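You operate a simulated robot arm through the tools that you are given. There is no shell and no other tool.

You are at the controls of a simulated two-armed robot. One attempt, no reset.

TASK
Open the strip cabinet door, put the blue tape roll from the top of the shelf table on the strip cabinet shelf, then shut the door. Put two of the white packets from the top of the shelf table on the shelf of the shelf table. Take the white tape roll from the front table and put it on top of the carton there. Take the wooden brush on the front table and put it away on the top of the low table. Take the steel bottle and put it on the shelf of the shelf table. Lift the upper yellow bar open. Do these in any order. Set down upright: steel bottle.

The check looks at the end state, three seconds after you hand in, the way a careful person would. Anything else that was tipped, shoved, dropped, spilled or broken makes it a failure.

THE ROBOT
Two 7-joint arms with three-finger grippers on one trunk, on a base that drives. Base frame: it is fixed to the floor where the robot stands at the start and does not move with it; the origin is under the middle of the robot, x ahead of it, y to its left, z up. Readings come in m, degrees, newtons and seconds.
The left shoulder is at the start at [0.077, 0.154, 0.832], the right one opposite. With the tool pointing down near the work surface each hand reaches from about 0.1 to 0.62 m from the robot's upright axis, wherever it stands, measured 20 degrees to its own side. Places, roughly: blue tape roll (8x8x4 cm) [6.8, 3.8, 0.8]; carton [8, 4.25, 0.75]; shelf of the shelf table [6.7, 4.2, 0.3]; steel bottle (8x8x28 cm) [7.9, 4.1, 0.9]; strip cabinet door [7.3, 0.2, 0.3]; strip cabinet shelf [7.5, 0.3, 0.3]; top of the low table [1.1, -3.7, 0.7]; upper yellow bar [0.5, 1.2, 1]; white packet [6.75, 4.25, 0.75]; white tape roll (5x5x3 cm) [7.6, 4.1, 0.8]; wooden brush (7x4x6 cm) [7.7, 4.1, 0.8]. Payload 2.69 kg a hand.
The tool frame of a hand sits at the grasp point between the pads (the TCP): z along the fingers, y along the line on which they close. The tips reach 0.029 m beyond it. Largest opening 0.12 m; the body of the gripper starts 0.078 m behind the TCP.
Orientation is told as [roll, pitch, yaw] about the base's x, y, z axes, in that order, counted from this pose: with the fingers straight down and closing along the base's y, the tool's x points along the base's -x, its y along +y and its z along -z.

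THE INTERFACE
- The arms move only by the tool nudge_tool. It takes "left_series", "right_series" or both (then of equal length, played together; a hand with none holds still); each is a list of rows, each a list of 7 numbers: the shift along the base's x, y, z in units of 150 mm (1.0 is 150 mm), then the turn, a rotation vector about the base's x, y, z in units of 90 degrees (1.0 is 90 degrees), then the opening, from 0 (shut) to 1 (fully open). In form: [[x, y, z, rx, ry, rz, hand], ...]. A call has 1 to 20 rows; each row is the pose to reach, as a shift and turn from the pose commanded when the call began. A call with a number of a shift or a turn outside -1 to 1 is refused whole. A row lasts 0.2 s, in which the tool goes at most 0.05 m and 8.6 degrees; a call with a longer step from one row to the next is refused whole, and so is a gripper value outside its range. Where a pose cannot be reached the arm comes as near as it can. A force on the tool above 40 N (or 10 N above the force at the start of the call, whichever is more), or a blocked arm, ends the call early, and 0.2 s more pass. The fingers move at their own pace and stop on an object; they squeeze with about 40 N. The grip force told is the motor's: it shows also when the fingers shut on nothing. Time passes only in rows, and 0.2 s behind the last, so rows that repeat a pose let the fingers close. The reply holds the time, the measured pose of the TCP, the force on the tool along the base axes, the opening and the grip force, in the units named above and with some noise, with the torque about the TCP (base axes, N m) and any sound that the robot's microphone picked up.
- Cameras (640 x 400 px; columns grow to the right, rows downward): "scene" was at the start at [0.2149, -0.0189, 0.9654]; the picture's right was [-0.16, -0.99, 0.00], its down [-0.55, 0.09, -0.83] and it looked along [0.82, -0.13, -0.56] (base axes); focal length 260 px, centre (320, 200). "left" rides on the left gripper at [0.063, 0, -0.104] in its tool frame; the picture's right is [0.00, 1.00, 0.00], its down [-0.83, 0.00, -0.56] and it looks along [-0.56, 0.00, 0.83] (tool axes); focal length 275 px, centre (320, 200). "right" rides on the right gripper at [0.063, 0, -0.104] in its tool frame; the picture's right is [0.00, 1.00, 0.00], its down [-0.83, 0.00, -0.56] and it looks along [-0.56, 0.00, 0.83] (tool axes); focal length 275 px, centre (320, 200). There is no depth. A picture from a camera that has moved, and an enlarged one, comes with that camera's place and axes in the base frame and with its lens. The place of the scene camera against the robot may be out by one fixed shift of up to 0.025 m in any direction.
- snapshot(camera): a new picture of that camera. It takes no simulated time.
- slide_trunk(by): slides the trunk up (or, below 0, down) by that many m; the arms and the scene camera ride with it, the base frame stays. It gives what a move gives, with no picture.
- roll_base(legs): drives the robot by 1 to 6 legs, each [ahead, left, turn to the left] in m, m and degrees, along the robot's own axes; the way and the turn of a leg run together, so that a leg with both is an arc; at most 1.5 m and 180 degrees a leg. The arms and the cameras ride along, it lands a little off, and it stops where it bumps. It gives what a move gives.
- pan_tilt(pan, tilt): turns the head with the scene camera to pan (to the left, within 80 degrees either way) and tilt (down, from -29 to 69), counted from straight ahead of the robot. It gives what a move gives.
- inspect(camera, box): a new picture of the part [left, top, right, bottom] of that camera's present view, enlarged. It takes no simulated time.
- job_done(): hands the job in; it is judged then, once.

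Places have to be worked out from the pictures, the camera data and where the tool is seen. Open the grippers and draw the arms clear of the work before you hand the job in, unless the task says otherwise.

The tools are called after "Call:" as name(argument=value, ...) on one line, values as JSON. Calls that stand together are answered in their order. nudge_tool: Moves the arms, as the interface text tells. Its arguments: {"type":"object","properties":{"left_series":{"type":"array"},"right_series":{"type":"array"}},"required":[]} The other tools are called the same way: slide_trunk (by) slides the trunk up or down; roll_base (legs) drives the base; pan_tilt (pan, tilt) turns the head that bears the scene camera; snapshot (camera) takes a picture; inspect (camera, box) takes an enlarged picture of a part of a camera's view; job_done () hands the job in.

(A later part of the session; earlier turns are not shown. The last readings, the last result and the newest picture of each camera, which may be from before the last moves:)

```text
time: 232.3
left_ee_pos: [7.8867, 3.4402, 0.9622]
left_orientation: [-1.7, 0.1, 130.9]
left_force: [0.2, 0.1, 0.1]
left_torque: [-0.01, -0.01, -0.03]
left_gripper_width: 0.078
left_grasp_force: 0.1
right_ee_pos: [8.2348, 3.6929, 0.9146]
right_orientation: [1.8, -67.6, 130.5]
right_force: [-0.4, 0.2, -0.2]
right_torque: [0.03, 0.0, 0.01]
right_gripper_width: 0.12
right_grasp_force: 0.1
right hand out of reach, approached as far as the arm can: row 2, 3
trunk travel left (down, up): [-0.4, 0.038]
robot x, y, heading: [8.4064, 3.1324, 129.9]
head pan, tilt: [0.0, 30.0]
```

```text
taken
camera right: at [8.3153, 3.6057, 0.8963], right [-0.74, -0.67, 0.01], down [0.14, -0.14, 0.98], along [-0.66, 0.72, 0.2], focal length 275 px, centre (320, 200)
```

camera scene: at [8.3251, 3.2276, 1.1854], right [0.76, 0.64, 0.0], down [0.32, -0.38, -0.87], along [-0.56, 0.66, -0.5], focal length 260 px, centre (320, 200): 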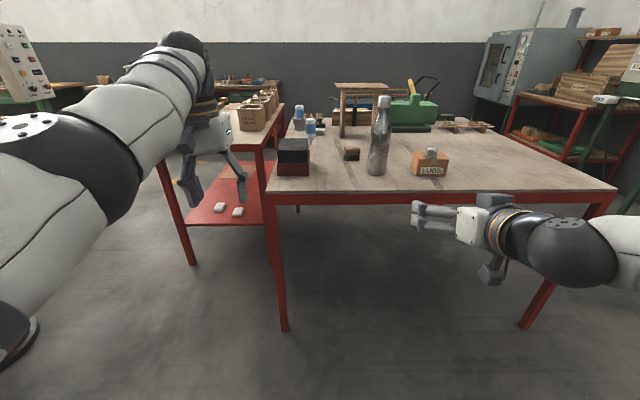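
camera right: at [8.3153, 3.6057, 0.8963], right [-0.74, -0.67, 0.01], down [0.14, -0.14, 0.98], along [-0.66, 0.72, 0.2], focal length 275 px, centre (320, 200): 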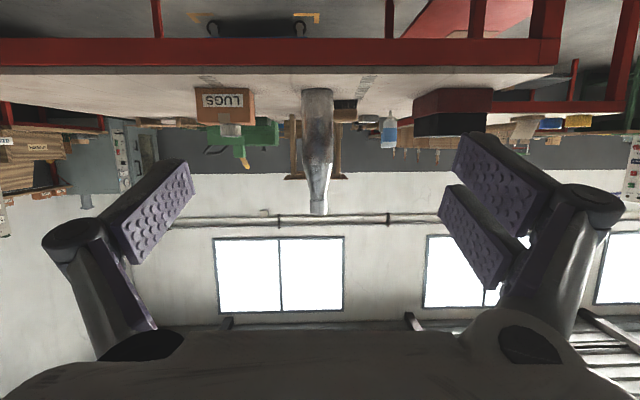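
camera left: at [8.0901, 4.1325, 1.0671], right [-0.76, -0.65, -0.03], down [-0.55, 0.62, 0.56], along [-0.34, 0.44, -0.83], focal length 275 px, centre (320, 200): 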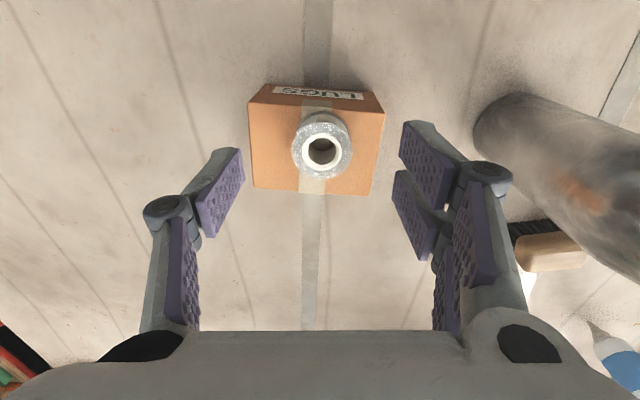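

The right hand cannot go lower from here, so I lower the trunk 4 cm, and move the left hand up and outward so it clears the black box.

Call:
nudge_tool(left_series=[[-0.1, -0.08, 0.13, 0, 0, 0, 0.65], [-0.2, -0.17, 0.27, 0, 0, 0, 0.65], [-0.3, -0.25, 0.4, 0, 0, 0, 0.65], [-0.41, -0.34, 0.53, 0, 0, 0, 0.65]])

Call:
slide_trunk(by=-0.04)

Call:
roll_base(legs=[[0.3, 0.0, 0]])

Call:
snapshot(camera="right")

Call:
snapshot(camera="scene")

```text
time: 233.3
left_ee_pos: [7.8469, 3.3802, 1.023]
left_orientation: [-1.6, 0.0, 130.9]
left_force: [-0.1, -0.3, 0.0]
left_torque: [0.04, -0.03, -0.01]
left_gripper_width: 0.078
left_grasp_force: 0.1
left hand out of reach, approached as far as the arm can: row 1, 2, 3, 4
right_ee_pos: [8.2334, 3.693, 0.9157]
right_orientation: [1.8, -67.6, 130.7]
right_force: [-0.9, 0.1, -0.8]
right_torque: [0.03, -0.01, -0.01]
right_gripper_width: 0.1202
right_grasp_force: 0.1
trunk travel left (down, up): [-0.4, 0.038]
robot x, y, heading: [8.4059, 3.1284, 130.0]
head pan, tilt: [0.0, 30.0]
```

```text
time: 234.1
left_ee_pos: [7.8473, 3.3803, 0.9844]
left_orientation: [-1.8, -0.1, 130.9]
left_force: [1.0, -0.3, 0.9]
left_torque: [0.02, 0.01, -0.02]
left_gripper_width: 0.0777
left_grasp_force: 0.0
right_ee_pos: [8.2342, 3.692, 0.8754]
right_orientation: [2.0, -67.6, 130.5]
right_force: [-0.6, -0.3, 0.5]
right_torque: [-0.03, -0.01, 0.04]
right_gripper_width: 0.1199
right_grasp_force: 0.0
trunk travel left (down, up): [-0.36, 0.078]
robot x, y, heading: [8.405, 3.127, 130.3]
head pan, tilt: [0.0, 30.0]
```

```text
time: 236.2
left_ee_pos: [7.653, 3.61, 0.9824]
left_orientation: [-1.7, 0.0, 130.9]
left_force: [0.9, 0.4, -0.2]
left_torque: [0.01, 0.03, 0.02]
left_gripper_width: 0.078
left_grasp_force: 0.0
right_ee_pos: [8.0401, 3.922, 0.8739]
right_orientation: [1.9, -67.6, 130.7]
right_force: [0.0, 0.5, -0.6]
right_torque: [0.03, 0.03, 0.01]
right_gripper_width: 0.1199
right_grasp_force: 0.1
trunk travel left (down, up): [-0.36, 0.078]
robot x, y, heading: [8.2114, 3.3588, 130.0]
head pan, tilt: [0.0, 30.0]
```

```text
taken
camera right: at [8.1213, 3.8336, 0.856], right [-0.74, -0.68, 0.01], down [0.14, -0.14, 0.98], along [-0.66, 0.72, 0.2], focal length 275 px, centre (320, 200)
```

right: 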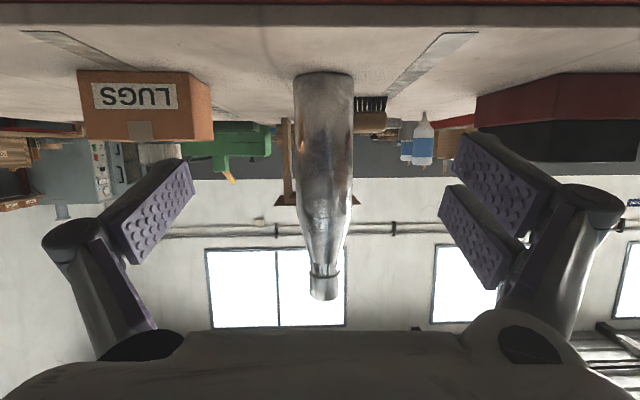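

```text
taken
camera scene: at [8.1134, 3.478, 1.1369], right [0.76, 0.65, 0.0], down [0.32, -0.38, -0.87], along [-0.56, 0.66, -0.5], focal length 260 px, centre (320, 200)
```

scene: 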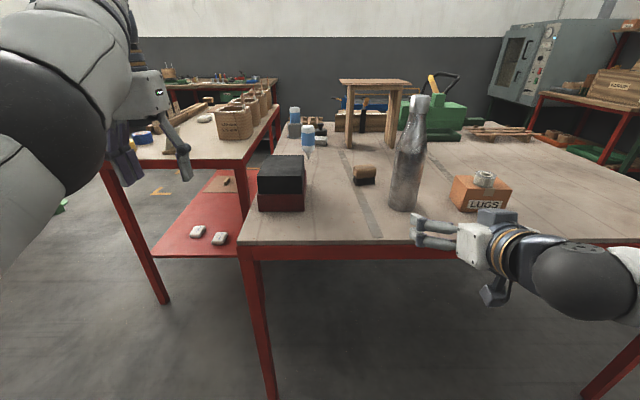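

The bottle is 0.2 m ahead, about 1 cm left of the tool line. I drive 0.1 m forward with a 1 cm left shift, and check again.

Call:
roll_base(legs=[[0.1, 0.01, 0]])

Call:
snapshot(camera="right")

Call:
snapshot(camera="scene")

```text
time: 237.3
left_ee_pos: [7.58, 3.6787, 0.9831]
left_orientation: [-1.6, 0.0, 131.0]
left_force: [0.4, -0.2, -0.4]
left_torque: [0.04, -0.01, -0.02]
left_gripper_width: 0.0778
left_grasp_force: 0.1
right_ee_pos: [7.9673, 3.9908, 0.8736]
right_orientation: [1.9, -67.4, 130.7]
right_force: [-0.7, -0.2, 0.0]
right_torque: [-0.02, -0.01, 0.01]
right_gripper_width: 0.12
right_grasp_force: 0.1
trunk travel left (down, up): [-0.36, 0.078]
robot x, y, heading: [8.1374, 3.4291, 130.4]
head pan, tilt: [0.0, 30.0]
```

```text
taken
camera right: at [8.0489, 3.903, 0.8558], right [-0.74, -0.68, 0.01], down [0.14, -0.14, 0.98], along [-0.66, 0.72, 0.2], focal length 275 px, centre (320, 200)
```

right: 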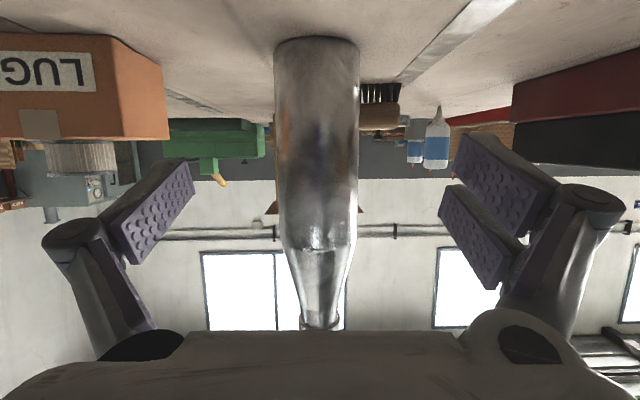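

```text
taken
camera scene: at [8.0413, 3.5475, 1.1369], right [0.76, 0.65, 0.0], down [0.32, -0.38, -0.87], along [-0.56, 0.66, -0.5], focal length 260 px, centre (320, 200)
```

scene: 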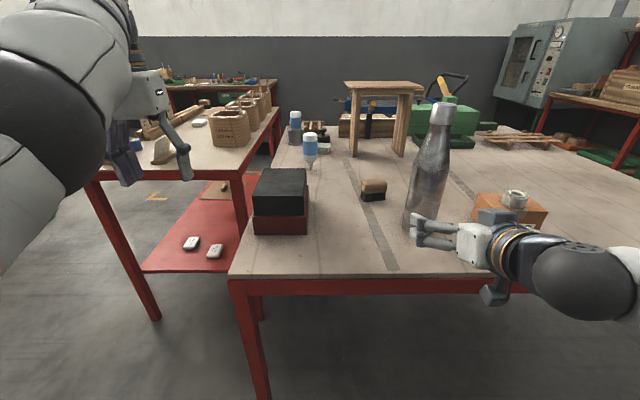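

Bottle centred between the fingers, axis about 0.12 m ahead of the pads. I drive 0.1 m forward.

Call:
roll_base(legs=[[0.1, 0.0, 0]])

Call:
snapshot(camera="right")

Call:
snapshot(camera="scene")

```text
time: 238.5
left_ee_pos: [7.5175, 3.7543, 0.9823]
left_orientation: [-1.7, 0.0, 131.0]
left_force: [0.0, -0.1, 0.2]
left_torque: [-0.03, -0.01, 0.01]
left_gripper_width: 0.0778
left_grasp_force: 0.0
right_ee_pos: [7.9041, 4.0656, 0.875]
right_orientation: [1.9, -67.4, 130.7]
right_force: [0.0, 0.4, -0.5]
right_torque: [-0.01, 0.0, 0.0]
right_gripper_width: 0.1199
right_grasp_force: 0.1
trunk travel left (down, up): [-0.36, 0.078]
robot x, y, heading: [8.0734, 3.5036, 130.4]
head pan, tilt: [0.0, 30.0]
```

```text
taken
camera right: at [7.9861, 3.9777, 0.8558], right [-0.74, -0.68, 0.01], down [0.14, -0.14, 0.98], along [-0.66, 0.72, 0.2], focal length 275 px, centre (320, 200)
```

right: 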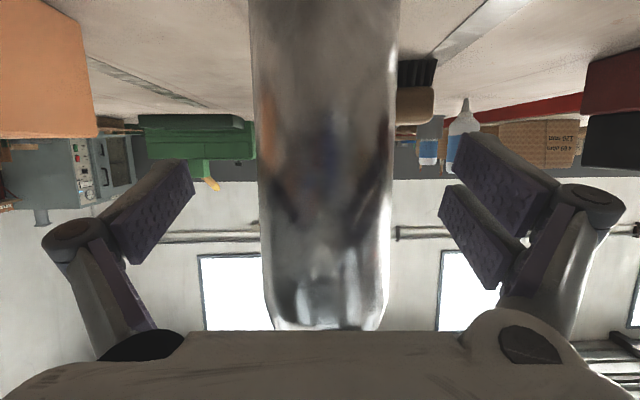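

```text
taken
camera scene: at [7.9783, 3.6222, 1.1369], right [0.76, 0.65, 0.0], down [0.32, -0.38, -0.87], along [-0.56, 0.66, -0.5], focal length 260 px, centre (320, 200)
```

scene: 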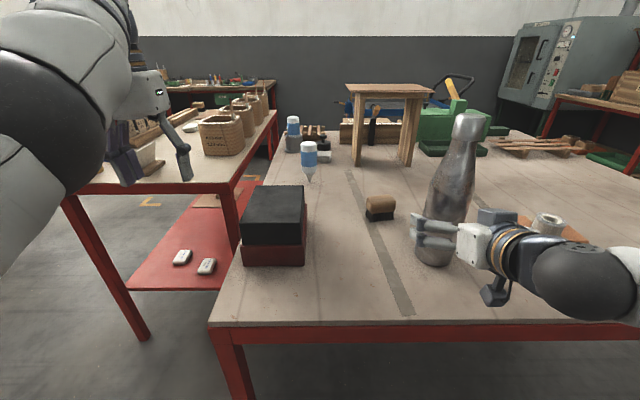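

About 4 cm remain to the bottle's axis. I advance the hand 3 cm and close on the bottle.

Call:
nudge_tool(right_series=[[-0.065, 0.076, 0, 0, 0, 0, 1], [-0.13, 0.152, 0, 0, 0, 0, 1], [-0.13, 0.152, 0, 0, 0, 0, 0.8], [-0.13, 0.152, 0, 0, 0, 0, 0.6], [-0.13, 0.152, 0, 0, 0, 0, 0.4], [-0.13, 0.152, 0, 0, 0, 0, 0.4]])

Call:
snapshot(camera="right")

Call:
snapshot(camera="scene")

```text
time: 239.9
left_ee_pos: [7.5179, 3.7529, 0.983]
left_orientation: [-1.7, 0.0, 130.9]
left_force: [0.7, -0.3, 0.3]
left_torque: [-0.01, 0.01, 0.03]
left_gripper_width: 0.0778
left_grasp_force: 0.0
right_ee_pos: [7.8855, 4.0885, 0.8749]
right_orientation: [1.9, -67.5, 130.8]
right_force: [-1.9, -1.7, 2.3]
right_torque: [-0.06, 0.04, -0.02]
right_gripper_width: 0.0699
right_grasp_force: 39.7
trunk travel left (down, up): [-0.36, 0.078]
robot x, y, heading: [8.0755, 3.501, 130.1]
head pan, tilt: [0.0, 30.0]
```

```text
taken
camera right: at [7.9667, 4.0001, 0.8564], right [-0.74, -0.68, 0.01], down [0.14, -0.14, 0.98], along [-0.66, 0.72, 0.2], focal length 275 px, centre (320, 200)
```

right: 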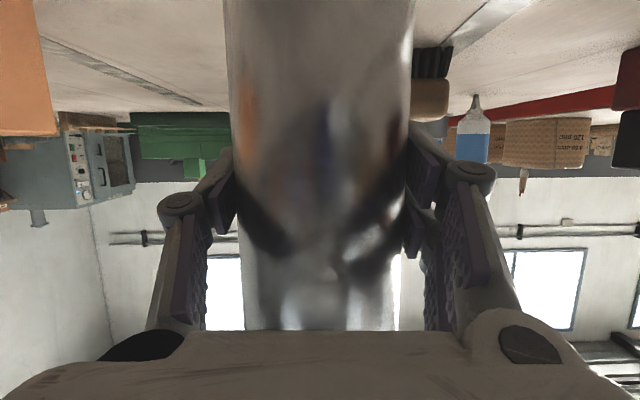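

```text
taken
camera scene: at [7.9786, 3.6211, 1.1371], right [0.76, 0.65, 0.0], down [0.32, -0.38, -0.87], along [-0.56, 0.66, -0.5], focal length 260 px, centre (320, 200)
```

scene: 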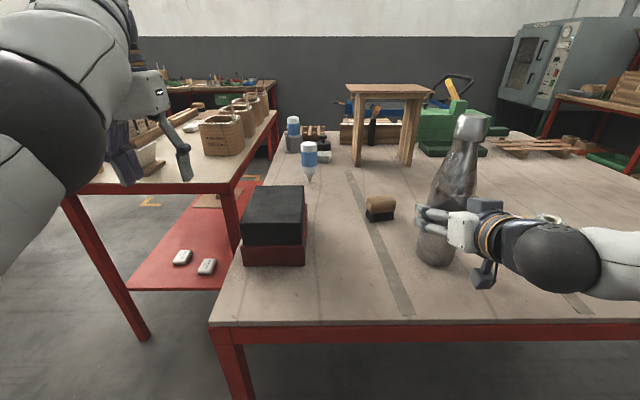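

The bottle is gripped (70 mm, 40 N). I lift it 15 cm.

Call:
nudge_tool(right_series=[[0, 0, 0.1, 0, 0, 0, 0], [0, 0, 0.3, 0, 0, 0, 0], [0, 0, 0.55, 0, 0, 0, 0], [0, 0, 0.8, 0, 0, 0, 0], [0, 0, 1, 0, 0, 0, 0]])

Call:
snapshot(camera="scene")

```text
time: 241.1
left_ee_pos: [7.5176, 3.7528, 0.9823]
left_orientation: [-1.7, 0.0, 131.0]
left_force: [0.2, 0.8, -0.1]
left_torque: [-0.02, 0.0, 0.01]
left_gripper_width: 0.078
left_grasp_force: 0.0
right_ee_pos: [7.8855, 4.088, 1.0251]
right_orientation: [1.9, -67.4, 130.7]
right_force: [0.0, 0.0, -6.5]
right_torque: [0.0, -0.03, -0.02]
right_gripper_width: 0.0701
right_grasp_force: 40.2
trunk travel left (down, up): [-0.36, 0.078]
robot x, y, heading: [8.0763, 3.4994, 130.4]
head pan, tilt: [0.0, 30.0]
```

```text
taken
camera scene: at [7.9787, 3.6216, 1.137], right [0.76, 0.65, 0.0], down [0.32, -0.38, -0.87], along [-0.56, 0.66, -0.5], focal length 260 px, centre (320, 200)
```

scene: 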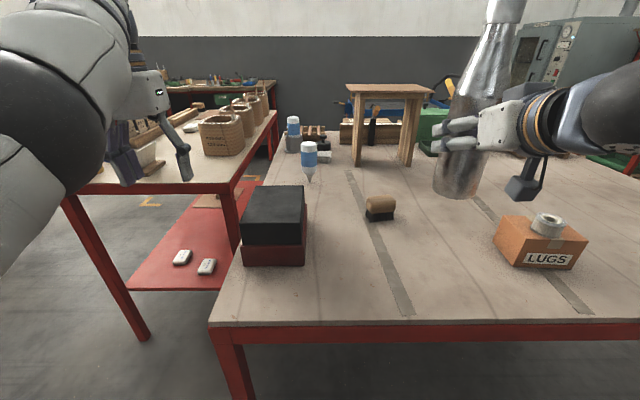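

The bottle is up, well above everything. Now the brush with the left hand: I shift the base 0.25 m right and 0.1 m forward.

Call:
roll_base(legs=[[0, -0.25, 0], [0.1, 0, 0]])

Call:
snapshot(camera="left")

Call:
snapshot(camera="scene")

```text
time: 244.3
left_ee_pos: [7.6443, 3.9918, 0.9816]
left_orientation: [-1.8, 0.0, 131.0]
left_force: [-0.2, 0.9, -0.2]
left_torque: [-0.05, -0.02, -0.02]
left_gripper_width: 0.0781
left_grasp_force: 0.0
right_ee_pos: [8.012, 4.3265, 1.0233]
right_orientation: [1.9, -67.5, 130.5]
right_force: [-1.0, -0.6, -6.2]
right_torque: [0.04, 0.0, -0.02]
right_gripper_width: 0.0701
right_grasp_force: 40.5
trunk travel left (down, up): [-0.36, 0.078]
robot x, y, heading: [8.1992, 3.7348, 130.1]
head pan, tilt: [0.0, 30.0]
```

```text
taken
camera left: at [7.6833, 3.9415, 1.0855], right [-0.76, -0.65, -0.03], down [-0.55, 0.62, 0.56], along [-0.34, 0.44, -0.83], focal length 275 px, centre (320, 200)
```

left: 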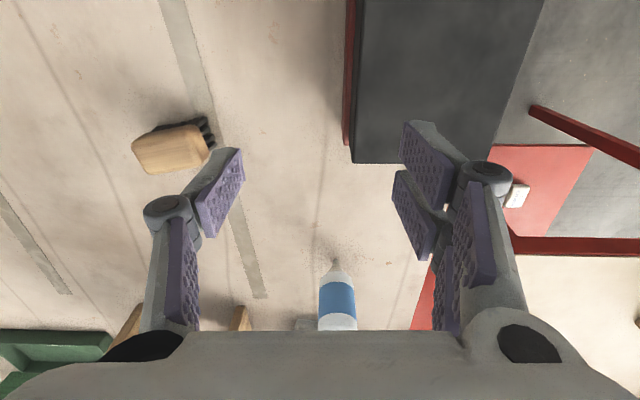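

```text
taken
camera scene: at [8.1041, 3.8599, 1.1368], right [0.76, 0.65, 0.0], down [0.32, -0.38, -0.87], along [-0.56, 0.66, -0.5], focal length 260 px, centre (320, 200)
```

scene: 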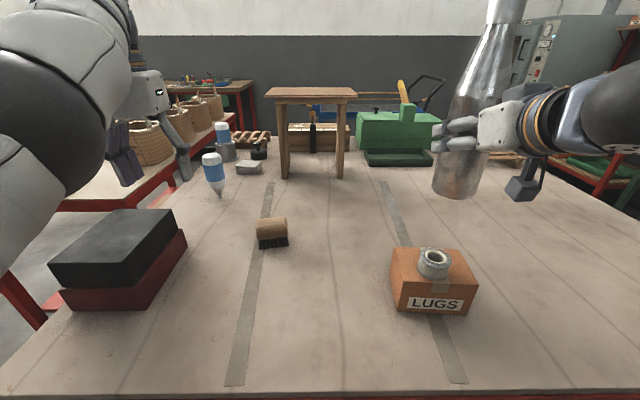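

The brush is at about (7.73, 4.118), long side across the tool's closing line. I bring the left hand over it with the fingers opened.

Call:
nudge_tool(left_series=[[0.14, 0.21, 0, 0, 0, 0, 0.9], [0.285, 0.42, 0, 0, 0, 0, 0.9], [0.43, 0.63, 0, 0, 0, 0, 0.9], [0.571, 0.84, -0.05, 0, 0, 0, 0.9]])

Call:
snapshot(camera="left")

Call:
snapshot(camera="scene")

```text
time: 245.3
left_ee_pos: [7.7341, 4.0818, 0.961]
left_orientation: [-1.5, 0.1, 131.0]
left_force: [-0.4, 0.6, 0.0]
left_torque: [-0.02, 0.02, 0.01]
left_gripper_width: 0.1079
left_grasp_force: 0.1
left hand out of reach, approached as far as the arm can: row 2, 3, 4
right_ee_pos: [8.012, 4.3264, 1.0228]
right_orientation: [2.0, -67.5, 130.7]
right_force: [-0.3, 1.0, -5.3]
right_torque: [-0.03, 0.03, 0.0]
right_gripper_width: 0.0701
right_grasp_force: 40.2
trunk travel left (down, up): [-0.36, 0.078]
robot x, y, heading: [8.2001, 3.7376, 130.3]
head pan, tilt: [0.0, 30.0]
```

```text
taken
camera left: at [7.7741, 4.0309, 1.0644], right [-0.76, -0.65, -0.03], down [-0.56, 0.62, 0.55], along [-0.34, 0.44, -0.83], focal length 275 px, centre (320, 200)
```

left: 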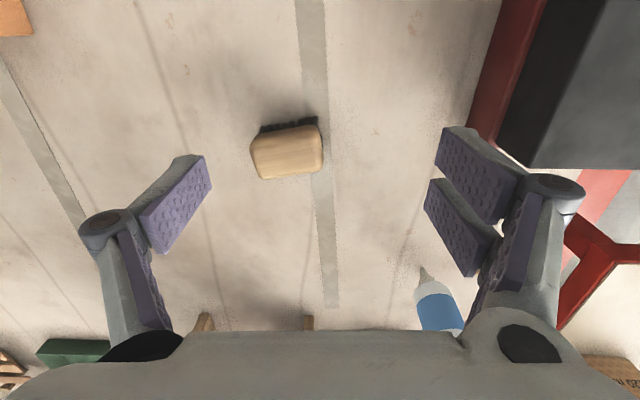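

```text
taken
camera scene: at [8.1048, 3.8601, 1.1368], right [0.76, 0.65, 0.0], down [0.32, -0.38, -0.87], along [-0.56, 0.66, -0.5], focal length 260 px, centre (320, 200)
```

scene: 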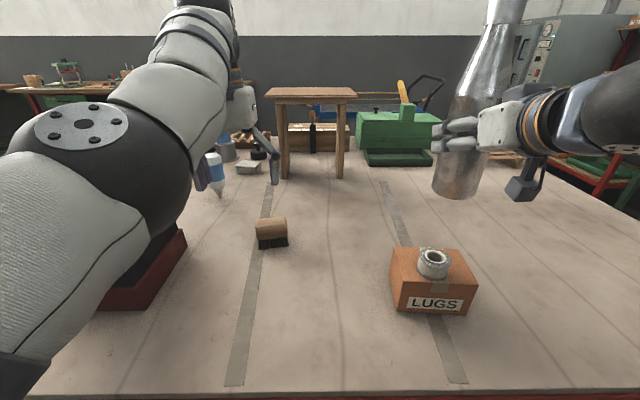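

The brush is 3 cm further forward and 3 cm right of the tool. The arm is near its limit, so I move the base by that much.

Call:
roll_base(legs=[[0.036, -0.032, 0]])

Call:
nudge_tool(left_series=[[0, 0, -0.2, 0, 0, 0, 0.9], [0, 0, -0.4, 0, 0, 0, 0.9], [0, 0, -0.5, 0, 0, 0, 0.9]])

Call:
snapshot(camera="left")

```text
time: 246.3
left_ee_pos: [7.7358, 4.1282, 0.9616]
left_orientation: [-1.7, 0.1, 131.0]
left_force: [0.1, 1.0, 0.4]
left_torque: [-0.03, 0.03, 0.0]
left_gripper_width: 0.1081
left_grasp_force: 0.1
right_ee_pos: [8.014, 4.3751, 1.0234]
right_orientation: [2.0, -67.6, 130.7]
right_force: [0.1, 0.8, -6.7]
right_torque: [0.03, 0.02, 0.0]
right_gripper_width: 0.0698
right_grasp_force: 40.1
trunk travel left (down, up): [-0.36, 0.078]
robot x, y, heading: [8.2014, 3.7893, 130.2]
head pan, tilt: [0.0, 30.0]
```

```text
time: 247.1
left_ee_pos: [7.7263, 4.1375, 0.8878]
left_orientation: [-1.8, 0.1, 130.9]
left_force: [-0.4, 0.7, -0.7]
left_torque: [-0.02, -0.03, 0.03]
left_gripper_width: 0.1082
left_grasp_force: 0.1
left hand out of reach, approached as far as the arm can: row 1, 2, 3
right_ee_pos: [8.013, 4.3732, 1.0236]
right_orientation: [2.0, -67.5, 130.7]
right_force: [0.2, -0.8, -6.6]
right_torque: [0.04, 0.01, 0.02]
right_gripper_width: 0.0699
right_grasp_force: 39.6
trunk travel left (down, up): [-0.36, 0.078]
robot x, y, heading: [8.2038, 3.7895, 130.2]
head pan, tilt: [0.0, 30.0]
```

```text
taken
camera left: at [7.7664, 4.0874, 0.9905], right [-0.76, -0.65, -0.03], down [-0.56, 0.62, 0.55], along [-0.34, 0.44, -0.83], focal length 275 px, centre (320, 200)
```

left: 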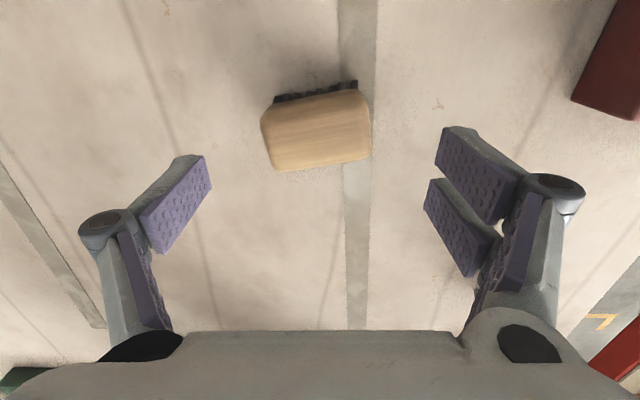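

The brush is centred laterally and the tool 1 cm too far forward. I shift back 1 cm, descend to 0.838 and close.

Call:
nudge_tool(left_series=[[0.047, -0.056, -0.1, 0, 0, 0, 0.9], [0.047, -0.056, -0.2, 0, 0, 0, 0.9], [0.047, -0.056, -0.31, 0, 0, 0, 0.9], [0.047, -0.056, -0.32, 0, 0, 0, 0.7], [0.047, -0.056, -0.32, 0, 0, 0, 0.4], [0.047, -0.056, -0.32, 0, 0, 0, 0.2], [0.047, -0.056, -0.32, 0, 0, 0, 0.2]])

Call:
snapshot(camera="left")

```text
time: 248.7
left_ee_pos: [7.7266, 4.1347, 0.8401]
left_orientation: [-1.6, 0.2, 131.0]
left_force: [1.2, -0.8, 2.9]
left_torque: [-0.07, 0.1, 0.04]
left_gripper_width: 0.069
left_grasp_force: 39.7
left hand out of reach, approached as far as the arm can: row 1, 2, 3, 4, 5, 6, 7
right_ee_pos: [8.0134, 4.3738, 1.0252]
right_orientation: [1.9, -67.5, 130.6]
right_force: [0.2, -0.5, -6.9]
right_torque: [0.03, 0.01, 0.03]
right_gripper_width: 0.0701
right_grasp_force: 40.1
trunk travel left (down, up): [-0.36, 0.078]
robot x, y, heading: [8.2046, 3.7883, 130.2]
head pan, tilt: [0.0, 30.0]
```

```text
taken
camera left: at [7.766, 4.0854, 0.9435], right [-0.76, -0.65, -0.03], down [-0.56, 0.62, 0.55], along [-0.34, 0.44, -0.83], focal length 275 px, centre (320, 200)
```

left: 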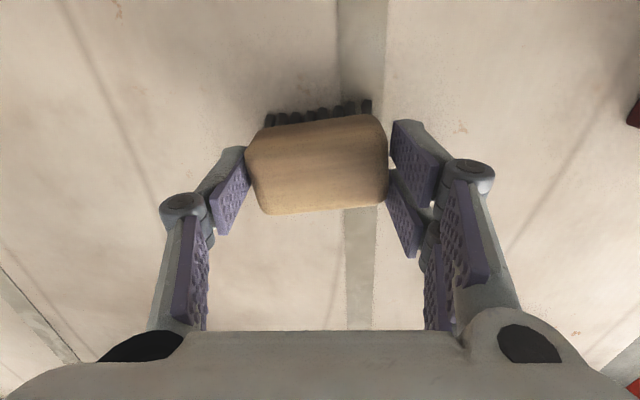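

The brush is held (69 mm). I lift it clear.

Call:
nudge_tool(left_series=[[0, 0, 0.1, 0, 0, 0, 0], [0, 0, 0.3, 0, 0, 0, 0], [0.05, -0.06, 0.5, 0, 0, 0, 0], [0.12, -0.14, 0.7, 0, 0, 0, 0], [0.2, -0.24, 0.9, 0, 0, 0, 0]])

Call:
snapshot(camera="left")

Call:
snapshot(camera="scene")

```text
time: 249.9
left_ee_pos: [7.7332, 4.1217, 0.9661]
left_orientation: [-1.7, 0.3, 131.2]
left_force: [-0.9, 0.1, -1.2]
left_torque: [-0.03, 0.0, 0.01]
left_gripper_width: 0.069
left_grasp_force: 39.7
left hand out of reach, approached as far as the arm can: row 3, 4, 5
right_ee_pos: [8.0129, 4.3737, 1.0234]
right_orientation: [2.0, -67.4, 130.7]
right_force: [0.0, 0.1, -5.6]
right_torque: [-0.03, 0.03, -0.01]
right_gripper_width: 0.0697
right_grasp_force: 40.1
trunk travel left (down, up): [-0.36, 0.078]
robot x, y, heading: [8.201, 3.7853, 130.3]
head pan, tilt: [0.0, 30.0]
```

```text
taken
camera left: at [7.7723, 4.0721, 1.0698], right [-0.76, -0.65, -0.03], down [-0.56, 0.62, 0.55], along [-0.34, 0.43, -0.83], focal length 275 px, centre (320, 200)
```

left: 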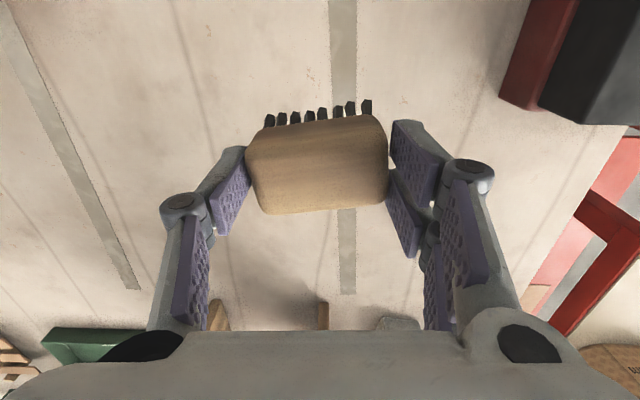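

```text
taken
camera scene: at [8.1058, 3.9075, 1.1369], right [0.76, 0.65, 0.0], down [0.32, -0.38, -0.87], along [-0.56, 0.66, -0.5], focal length 260 px, centre (320, 200)
```

scene: 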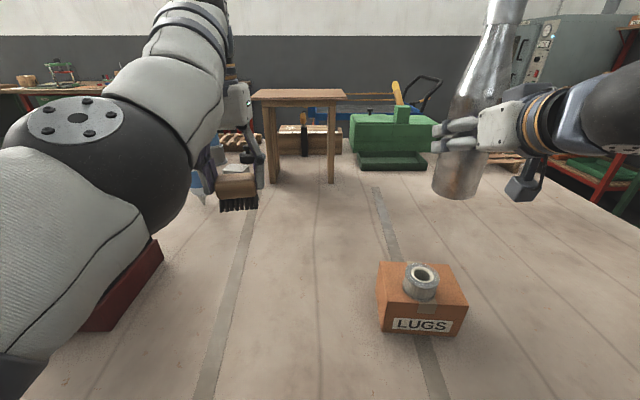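

Left hand has the brush, right hand the bottle. I raise the trunk for clearance, back out, and go around to the front of the shelf table (facing 40 degrees), watching the way.

Call:
slide_trunk(by=0.07)

Call:
roll_base(legs=[[-0.45, 0, 0], [0, 1.3, 0], [0, 0, -90.3]])

Call:
snapshot(camera="scene")

```text
time: 250.9
left_ee_pos: [7.7606, 4.0916, 1.1535]
left_orientation: [-1.8, -12.4, 130.9]
left_force: [-0.5, -0.1, -1.1]
left_torque: [0.0, -0.04, 0.01]
left_gripper_width: 0.0687
left_grasp_force: 40.2
right_ee_pos: [8.0127, 4.3744, 1.0913]
right_orientation: [2.0, -67.3, 130.6]
right_force: [-0.3, 1.2, -6.3]
right_torque: [0.04, 0.02, 0.01]
right_gripper_width: 0.0697
right_grasp_force: 39.3
trunk travel left (down, up): [-0.43, 0.008]
robot x, y, heading: [8.1997, 3.788, 130.4]
head pan, tilt: [0.0, 30.0]
```

```text
time: 267.3
left_ee_pos: [7.8093, 3.04, 1.1559]
left_orientation: [-1.9, -12.6, 40.8]
left_force: [0.5, -0.1, 0.0]
left_torque: [0.0, 0.01, -0.03]
left_gripper_width: 0.0661
left_grasp_force: 40.4
right_ee_pos: [8.0911, 2.7865, 1.0934]
right_orientation: [1.9, -67.6, 40.4]
right_force: [0.2, 0.2, -5.9]
right_torque: [-0.02, 0.02, -0.06]
right_gripper_width: 0.0701
right_grasp_force: 39.9
trunk travel left (down, up): [-0.43, 0.008]
robot x, y, heading: [7.5026, 2.6005, 39.8]
head pan, tilt: [0.0, 30.0]
```

```text
taken
camera scene: at [7.5919, 2.6627, 1.2188], right [0.64, -0.77, 0.0], down [-0.38, -0.32, -0.87], along [0.66, 0.56, -0.5], focal length 260 px, centre (320, 200)
```

scene: 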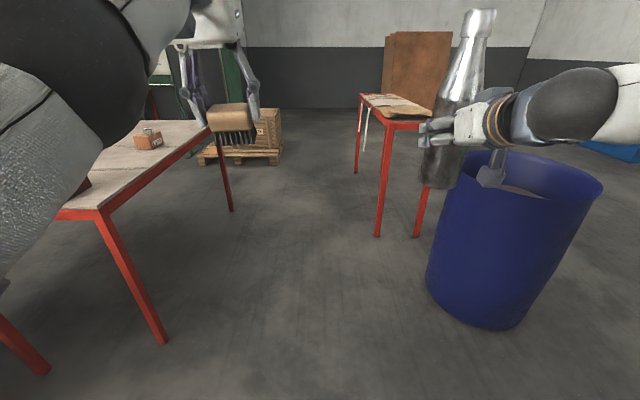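

The arms carry both things well and the way is clear. I strafe left along the shelf table's front in three legs.

Call:
roll_base(legs=[[0, 0.78, 0], [-0.3, 0.55, 0], [0, 0.5, 0]])

Call:
pan_tilt(pan=0, tilt=35)

Call:
snapshot(camera="scene")

```text
time: 282.0
left_ee_pos: [6.3969, 4.2524, 1.1565]
left_orientation: [-1.8, -12.7, 40.8]
left_force: [0.7, 0.3, 0.2]
left_torque: [-0.03, 0.0, 0.02]
left_gripper_width: 0.065
left_grasp_force: 40.4
right_ee_pos: [6.678, 4.0011, 1.0932]
right_orientation: [1.9, -67.5, 40.5]
right_force: [-0.1, 0.7, -5.5]
right_torque: [-0.02, -0.02, -0.03]
right_gripper_width: 0.0699
right_grasp_force: 40.3
trunk travel left (down, up): [-0.43, 0.008]
robot x, y, heading: [6.0914, 3.8108, 40.2]
head pan, tilt: [0.0, 30.0]
```

```text
time: 282.7
left_ee_pos: [6.3971, 4.253, 1.1553]
left_orientation: [-1.8, -12.6, 40.8]
left_force: [-0.5, -0.7, 0.0]
left_torque: [0.04, 0.01, 0.02]
left_gripper_width: 0.065
left_grasp_force: 39.9
right_ee_pos: [6.6782, 4.0009, 1.093]
right_orientation: [1.9, -67.5, 40.5]
right_force: [0.3, -0.5, -5.5]
right_torque: [-0.01, -0.01, 0.0]
right_gripper_width: 0.0701
right_grasp_force: 39.5
trunk travel left (down, up): [-0.43, 0.008]
robot x, y, heading: [6.0952, 3.8132, 39.9]
head pan, tilt: [0.0, 35.0]
```

```text
taken
camera scene: at [6.178, 3.8733, 1.211], right [0.64, -0.77, 0.0], down [-0.44, -0.37, -0.82], along [0.63, 0.53, -0.57], focal length 260 px, centre (320, 200)
```

scene: 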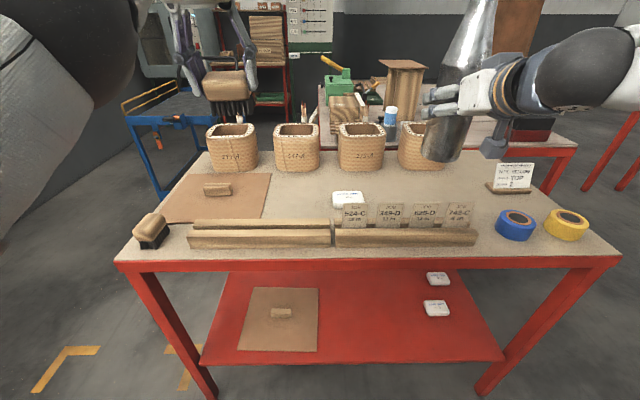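

I have a clear front view: free shelf space between the board (left) and the packets (right), target about u = -1.2. I back off 0.22 m and lower the trunk.

Call:
roll_base(legs=[[-0.22, 0, 0]])

Call:
slide_trunk(by=-0.41)

Call:
snapshot(camera="scene")

```text
time: 284.4
left_ee_pos: [6.23, 4.1125, 1.156]
left_orientation: [-1.8, -12.5, 40.8]
left_force: [-0.4, -0.2, -0.7]
left_torque: [0.02, 0.02, -0.02]
left_gripper_width: 0.0652
left_grasp_force: 40.2
right_ee_pos: [6.5114, 3.8608, 1.0935]
right_orientation: [1.9, -67.6, 40.6]
right_force: [0.6, -0.1, -5.5]
right_torque: [-0.02, 0.01, -0.01]
right_gripper_width: 0.0696
right_grasp_force: 39.6
trunk travel left (down, up): [-0.43, 0.008]
robot x, y, heading: [5.9254, 3.6712, 39.9]
head pan, tilt: [0.0, 35.0]
```

```text
refused: -0.41 is not a number from -0.4 to 0.4
```

```text
taken
camera scene: at [6.0113, 3.7331, 1.211], right [0.64, -0.77, 0.0], down [-0.44, -0.37, -0.82], along [0.63, 0.53, -0.57], focal length 260 px, centre (320, 200)
```

scene: 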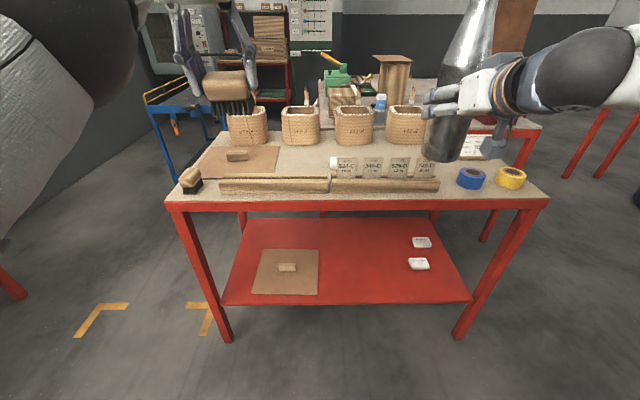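

The trunk step must be at most 0.4 m; I lower it by 0.4.

Call:
slide_trunk(by=-0.4)

Call:
snapshot(camera="scene")

```text
time: 288.2
left_ee_pos: [6.2788, 4.157, 0.4163]
left_orientation: [-1.3, 24.6, 41.2]
left_force: [0.4, 1.0, -0.7]
left_torque: [0.02, -0.02, 0.0]
left_gripper_width: 0.0654
left_grasp_force: 40.0
right_ee_pos: [6.5123, 3.8599, 0.6936]
right_orientation: [1.9, -67.4, 40.5]
right_force: [0.7, -0.2, -6.2]
right_torque: [0.0, 0.02, 0.02]
right_gripper_width: 0.0698
right_grasp_force: 40.3
trunk travel left (down, up): [-0.03, 0.408]
robot x, y, heading: [5.923, 3.6743, 40.4]
head pan, tilt: [0.0, 35.0]
```

```text
taken
camera scene: at [6.1392, 3.8408, 0.7753], right [0.64, -0.77, 0.0], down [-0.44, -0.37, -0.82], along [0.63, 0.53, -0.57], focal length 260 px, centre (320, 200)
```

scene: 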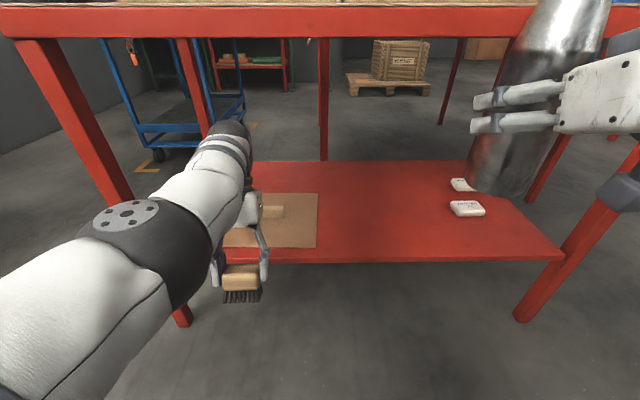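

The torso leans forward when low, so the left hand hangs before the shelf at 0.42, which is fine. I lower the right hand with the bottle outside the shelf front.

Call:
nudge_tool(right_series=[[0, 0, -0.2, 0, 0, 0, 0], [0, 0, -0.4, 0, 0, 0, 0], [0, 0, -0.6, 0, 0, 0, 0], [0, 0, -0.8, 0, 0, 0, 0], [0, 0, -1, 0, 0, 0, 0]])

Call:
nudge_tool(right_series=[[0, 0, -0.2, 0, 0, 0, 0], [0, 0, -0.4, 0, 0, 0, 0], [0, 0, -0.6, 0, 0, 0, 0], [0, 0, -0.7, 0, 0, 0, 0]])

Call:
snapshot(camera="scene")

Call:
snapshot(camera="right")

```text
time: 289.4
left_ee_pos: [6.2791, 4.1561, 0.4169]
left_orientation: [-1.5, 24.6, 41.0]
left_force: [0.5, 0.3, -0.2]
left_torque: [0.01, -0.02, 0.01]
left_gripper_width: 0.0655
left_grasp_force: 39.6
right_ee_pos: [6.5105, 3.86, 0.5431]
right_orientation: [2.0, -67.5, 40.4]
right_force: [-0.3, -1.0, -4.7]
right_torque: [0.0, 0.01, 0.0]
right_gripper_width: 0.0696
right_grasp_force: 40.1
trunk travel left (down, up): [-0.03, 0.408]
robot x, y, heading: [5.9249, 3.6741, 40.1]
head pan, tilt: [0.0, 35.0]
```

```text
time: 290.4
left_ee_pos: [6.2797, 4.1564, 0.4169]
left_orientation: [-1.4, 24.5, 40.9]
left_force: [0.3, 0.3, -0.2]
left_torque: [-0.01, -0.02, -0.01]
left_gripper_width: 0.065
left_grasp_force: 40.4
right_ee_pos: [6.5111, 3.8611, 0.5435]
right_orientation: [1.9, -67.5, 40.4]
right_force: [-0.3, -0.3, -6.2]
right_torque: [0.01, 0.03, 0.0]
right_gripper_width: 0.0694
right_grasp_force: 39.8
right hand out of reach, approached as far as the arm can: row 1, 2, 3, 4
trunk travel left (down, up): [-0.03, 0.408]
robot x, y, heading: [5.928, 3.6737, 40.0]
head pan, tilt: [0.0, 35.0]
```

```text
taken
camera scene: at [6.1392, 3.8408, 0.7753], right [0.64, -0.77, 0.0], down [-0.44, -0.37, -0.82], along [0.63, 0.53, -0.57], focal length 260 px, centre (320, 200)
```

scene: 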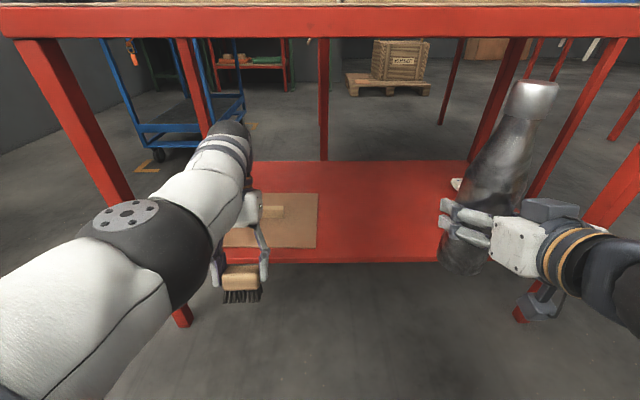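

```text
taken
camera right: at [6.4231, 3.7805, 0.5249], right [-0.67, 0.74, 0.01], down [-0.14, -0.14, 0.98], along [0.73, 0.66, 0.2], focal length 275 px, centre (320, 200)
```

right: 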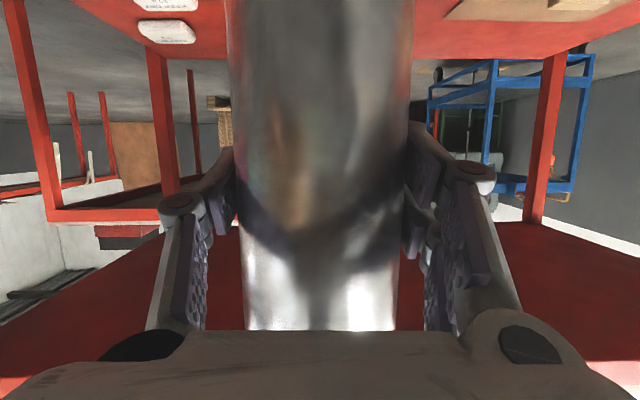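

The hand can't go lower this close to the body. I back the base 0.12 m and extend the arm forward so it can come down.

Call:
roll_base(legs=[[-0.12, 0, 0]])

Call:
nudge_tool(right_series=[[0.19, 0.16, 0, 0, 0, 0, 0], [0.38, 0.32, 0, 0, 0, 0, 0], [0.57, 0.48, 0, 0, 0, 0, 0], [0.766, 0.643, 0, 0, 0, 0, 0], [0.766, 0.643, 0, 0, 0, 0, 0]])

Call:
snapshot(camera="scene")

```text
time: 291.6
left_ee_pos: [6.1868, 4.0792, 0.4158]
left_orientation: [-1.4, 24.5, 41.1]
left_force: [-0.5, 0.1, 0.1]
left_torque: [-0.01, -0.01, -0.05]
left_gripper_width: 0.0651
left_grasp_force: 40.2
right_ee_pos: [6.4192, 3.7839, 0.5427]
right_orientation: [1.9, -67.5, 40.5]
right_force: [-0.3, -0.1, -6.1]
right_torque: [-0.02, 0.02, 0.01]
right_gripper_width: 0.0701
right_grasp_force: 39.9
trunk travel left (down, up): [-0.03, 0.408]
robot x, y, heading: [5.8297, 3.595, 40.3]
head pan, tilt: [0.0, 35.0]
```

```text
time: 292.8
left_ee_pos: [6.1862, 4.0806, 0.4167]
left_orientation: [-1.3, 24.5, 41.2]
left_force: [-0.5, -0.3, -0.9]
left_torque: [0.02, -0.01, 0.01]
left_gripper_width: 0.0651
left_grasp_force: 40.5
right_ee_pos: [6.5344, 3.8807, 0.542]
right_orientation: [1.9, -67.4, 40.5]
right_force: [-0.6, 0.0, -5.8]
right_torque: [-0.02, -0.03, 0.01]
right_gripper_width: 0.0697
right_grasp_force: 39.7
trunk travel left (down, up): [-0.03, 0.408]
robot x, y, heading: [5.8353, 3.5993, 40.1]
head pan, tilt: [0.0, 35.0]
```

```text
taken
camera scene: at [6.0473, 3.7638, 0.7753], right [0.64, -0.76, 0.0], down [-0.44, -0.37, -0.82], along [0.63, 0.53, -0.57], focal length 260 px, centre (320, 200)
```

scene: 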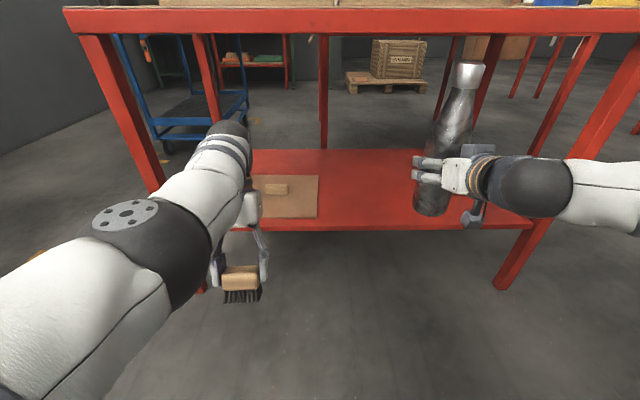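

The arm is extended now; I lower the bottle by 10 cm.

Call:
nudge_tool(right_series=[[0, 0, -0.2, 0, 0, 0, 0], [0, 0, -0.4, 0, 0, 0, 0], [0, 0, -0.6, 0, 0, 0, 0], [0, 0, -0.7, 0, 0, 0, 0]])

Call:
snapshot(camera="scene")

```text
time: 293.8
left_ee_pos: [6.1864, 4.0798, 0.4173]
left_orientation: [-1.3, 24.5, 41.3]
left_force: [-0.5, -0.4, -0.4]
left_torque: [0.02, -0.02, -0.01]
left_gripper_width: 0.0651
left_grasp_force: 39.8
right_ee_pos: [6.5357, 3.8796, 0.5026]
right_orientation: [1.9, -67.4, 40.7]
right_force: [0.7, 0.4, -5.6]
right_torque: [0.0, -0.01, -0.01]
right_gripper_width: 0.0698
right_grasp_force: 40.5
right hand out of reach, approached as far as the arm can: row 2, 3, 4
trunk travel left (down, up): [-0.03, 0.408]
robot x, y, heading: [5.8349, 3.5959, 40.1]
head pan, tilt: [0.0, 35.0]
```

```text
taken
camera scene: at [6.0473, 3.7638, 0.7753], right [0.64, -0.76, 0.0], down [-0.44, -0.37, -0.82], along [0.63, 0.53, -0.57], focal length 260 px, centre (320, 200)
```

scene: 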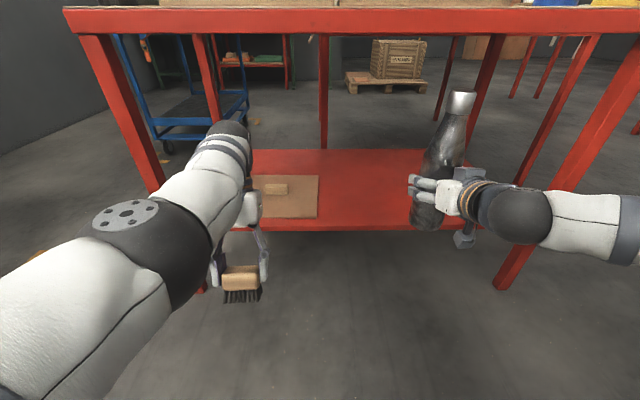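

The bottle top (0.70) already clears the apron (about 0.75). I extend the arm a further 10 cm forward; a straighter arm should let it come lower.

Call:
nudge_tool(right_series=[[0.13, 0.11, 0, 0, 0, 0, 0], [0.26, 0.22, 0, 0, 0, 0, 0], [0.39, 0.33, 0, 0, 0, 0, 0], [0.51, 0.43, 0, 0, 0, 0, 0], [0.51, 0.43, -0.2, 0, 0, 0, 0], [0.51, 0.43, -0.4, 0, 0, 0, 0]])

Call:
snapshot(camera="scene")

```text
time: 295.2
left_ee_pos: [6.1877, 4.0798, 0.4163]
left_orientation: [-1.5, 24.6, 41.1]
left_force: [-0.4, -0.8, 0.3]
left_torque: [0.04, -0.01, -0.02]
left_gripper_width: 0.065
left_grasp_force: 40.3
right_ee_pos: [6.6114, 3.9446, 0.4432]
right_orientation: [1.9, -67.5, 40.6]
right_force: [0.2, -0.2, -5.9]
right_torque: [-0.02, 0.03, 0.01]
right_gripper_width: 0.0699
right_grasp_force: 40.0
trunk travel left (down, up): [-0.03, 0.408]
robot x, y, heading: [5.8324, 3.5945, 40.4]
head pan, tilt: [0.0, 35.0]
```

```text
taken
camera scene: at [6.0474, 3.7639, 0.7752], right [0.64, -0.76, 0.0], down [-0.44, -0.37, -0.82], along [0.63, 0.53, -0.57], focal length 260 px, centre (320, 200)
```

scene: 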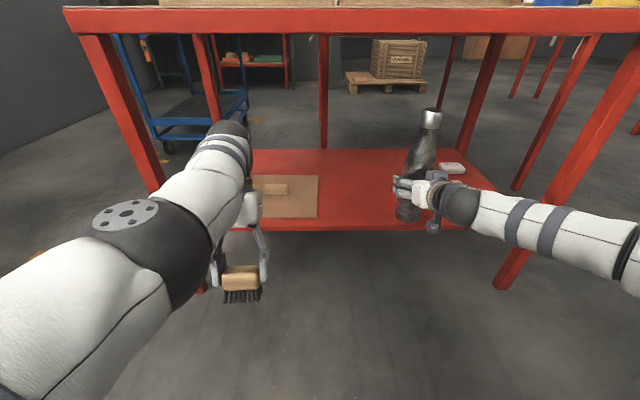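

Reached 0.443 with the bottle just before the shelf edge. I drive 0.2 m forward so it stands over the shelf.

Call:
roll_base(legs=[[0.2, 0, 0]])

Call:
snapshot(camera="scene")

Call:
snapshot(camera="right")

```text
time: 296.8
left_ee_pos: [6.3385, 4.2075, 0.4178]
left_orientation: [-1.4, 24.6, 41.2]
left_force: [0.3, 0.7, -0.9]
left_torque: [0.01, 0.03, 0.02]
left_gripper_width: 0.0652
left_grasp_force: 40.3
right_ee_pos: [6.7617, 4.0714, 0.4418]
right_orientation: [1.9, -67.4, 40.6]
right_force: [-0.5, 0.5, -5.7]
right_torque: [-0.01, -0.01, 0.02]
right_gripper_width: 0.0695
right_grasp_force: 40.1
trunk travel left (down, up): [-0.03, 0.408]
robot x, y, heading: [5.9838, 3.7233, 40.4]
head pan, tilt: [0.0, 35.0]
```

```text
taken
camera scene: at [6.1982, 3.8912, 0.7753], right [0.65, -0.76, 0.0], down [-0.44, -0.37, -0.82], along [0.63, 0.53, -0.57], focal length 260 px, centre (320, 200)
```

scene: 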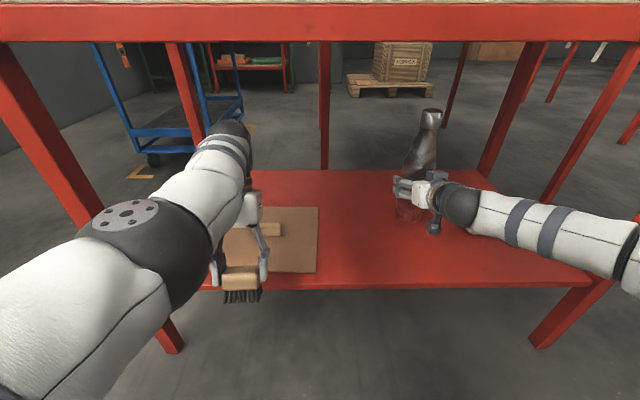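

```text
taken
camera right: at [6.6729, 3.9911, 0.4237], right [-0.67, 0.74, 0.01], down [-0.14, -0.14, 0.98], along [0.73, 0.66, 0.19], focal length 275 px, centre (320, 200)
```

right: 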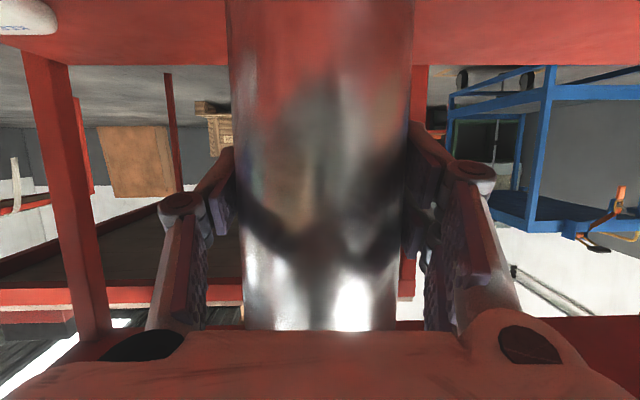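

The bottle is over free shelf. I lower it slowly until it stands on the shelf.

Call:
nudge_tool(right_series=[[0, 0, -0.12, 0, 0, 0, 0], [0, 0, -0.24, 0, 0, 0, 0], [0, 0, -0.34, 0, 0, 0, 0], [0, 0, -0.38, 0, 0, 0, 0], [0, 0, -0.4, 0, 0, 0, 0], [0, 0, -0.42, 0, 0, 0, 0]])

Call:
snapshot(camera="scene")

```text
time: 298.2
left_ee_pos: [6.3363, 4.2078, 0.4188]
left_orientation: [-1.4, 24.3, 41.3]
left_force: [0.0, 0.3, -0.2]
left_torque: [-0.02, 0.01, -0.03]
left_gripper_width: 0.0652
left_grasp_force: 40.3
right_ee_pos: [6.7734, 4.0696, 0.3884]
right_orientation: [2.3, -68.0, 40.7]
right_force: [-1.4, -3.2, 32.9]
right_torque: [-0.58, -0.71, -0.21]
right_gripper_width: 0.07
right_grasp_force: 40.0
right hand out of reach, approached as far as the arm can: row 2, 3, 4, 5, 6
trunk travel left (down, up): [-0.03, 0.408]
robot x, y, heading: [5.9813, 3.7247, 40.0]
head pan, tilt: [0.0, 35.0]
```

```text
taken
camera scene: at [6.1957, 3.89, 0.7764], right [0.64, -0.76, 0.0], down [-0.44, -0.37, -0.82], along [0.63, 0.53, -0.57], focal length 260 px, centre (320, 200)
```

scene: 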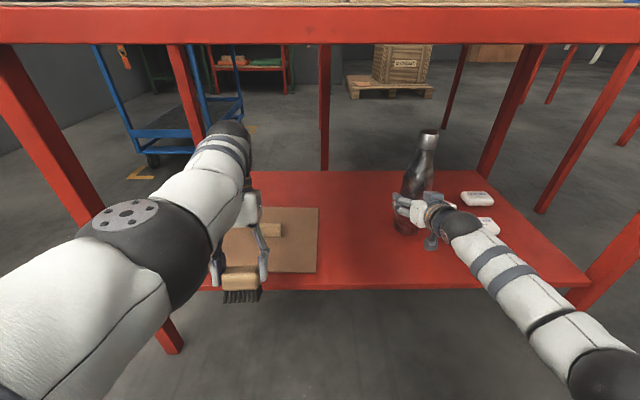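

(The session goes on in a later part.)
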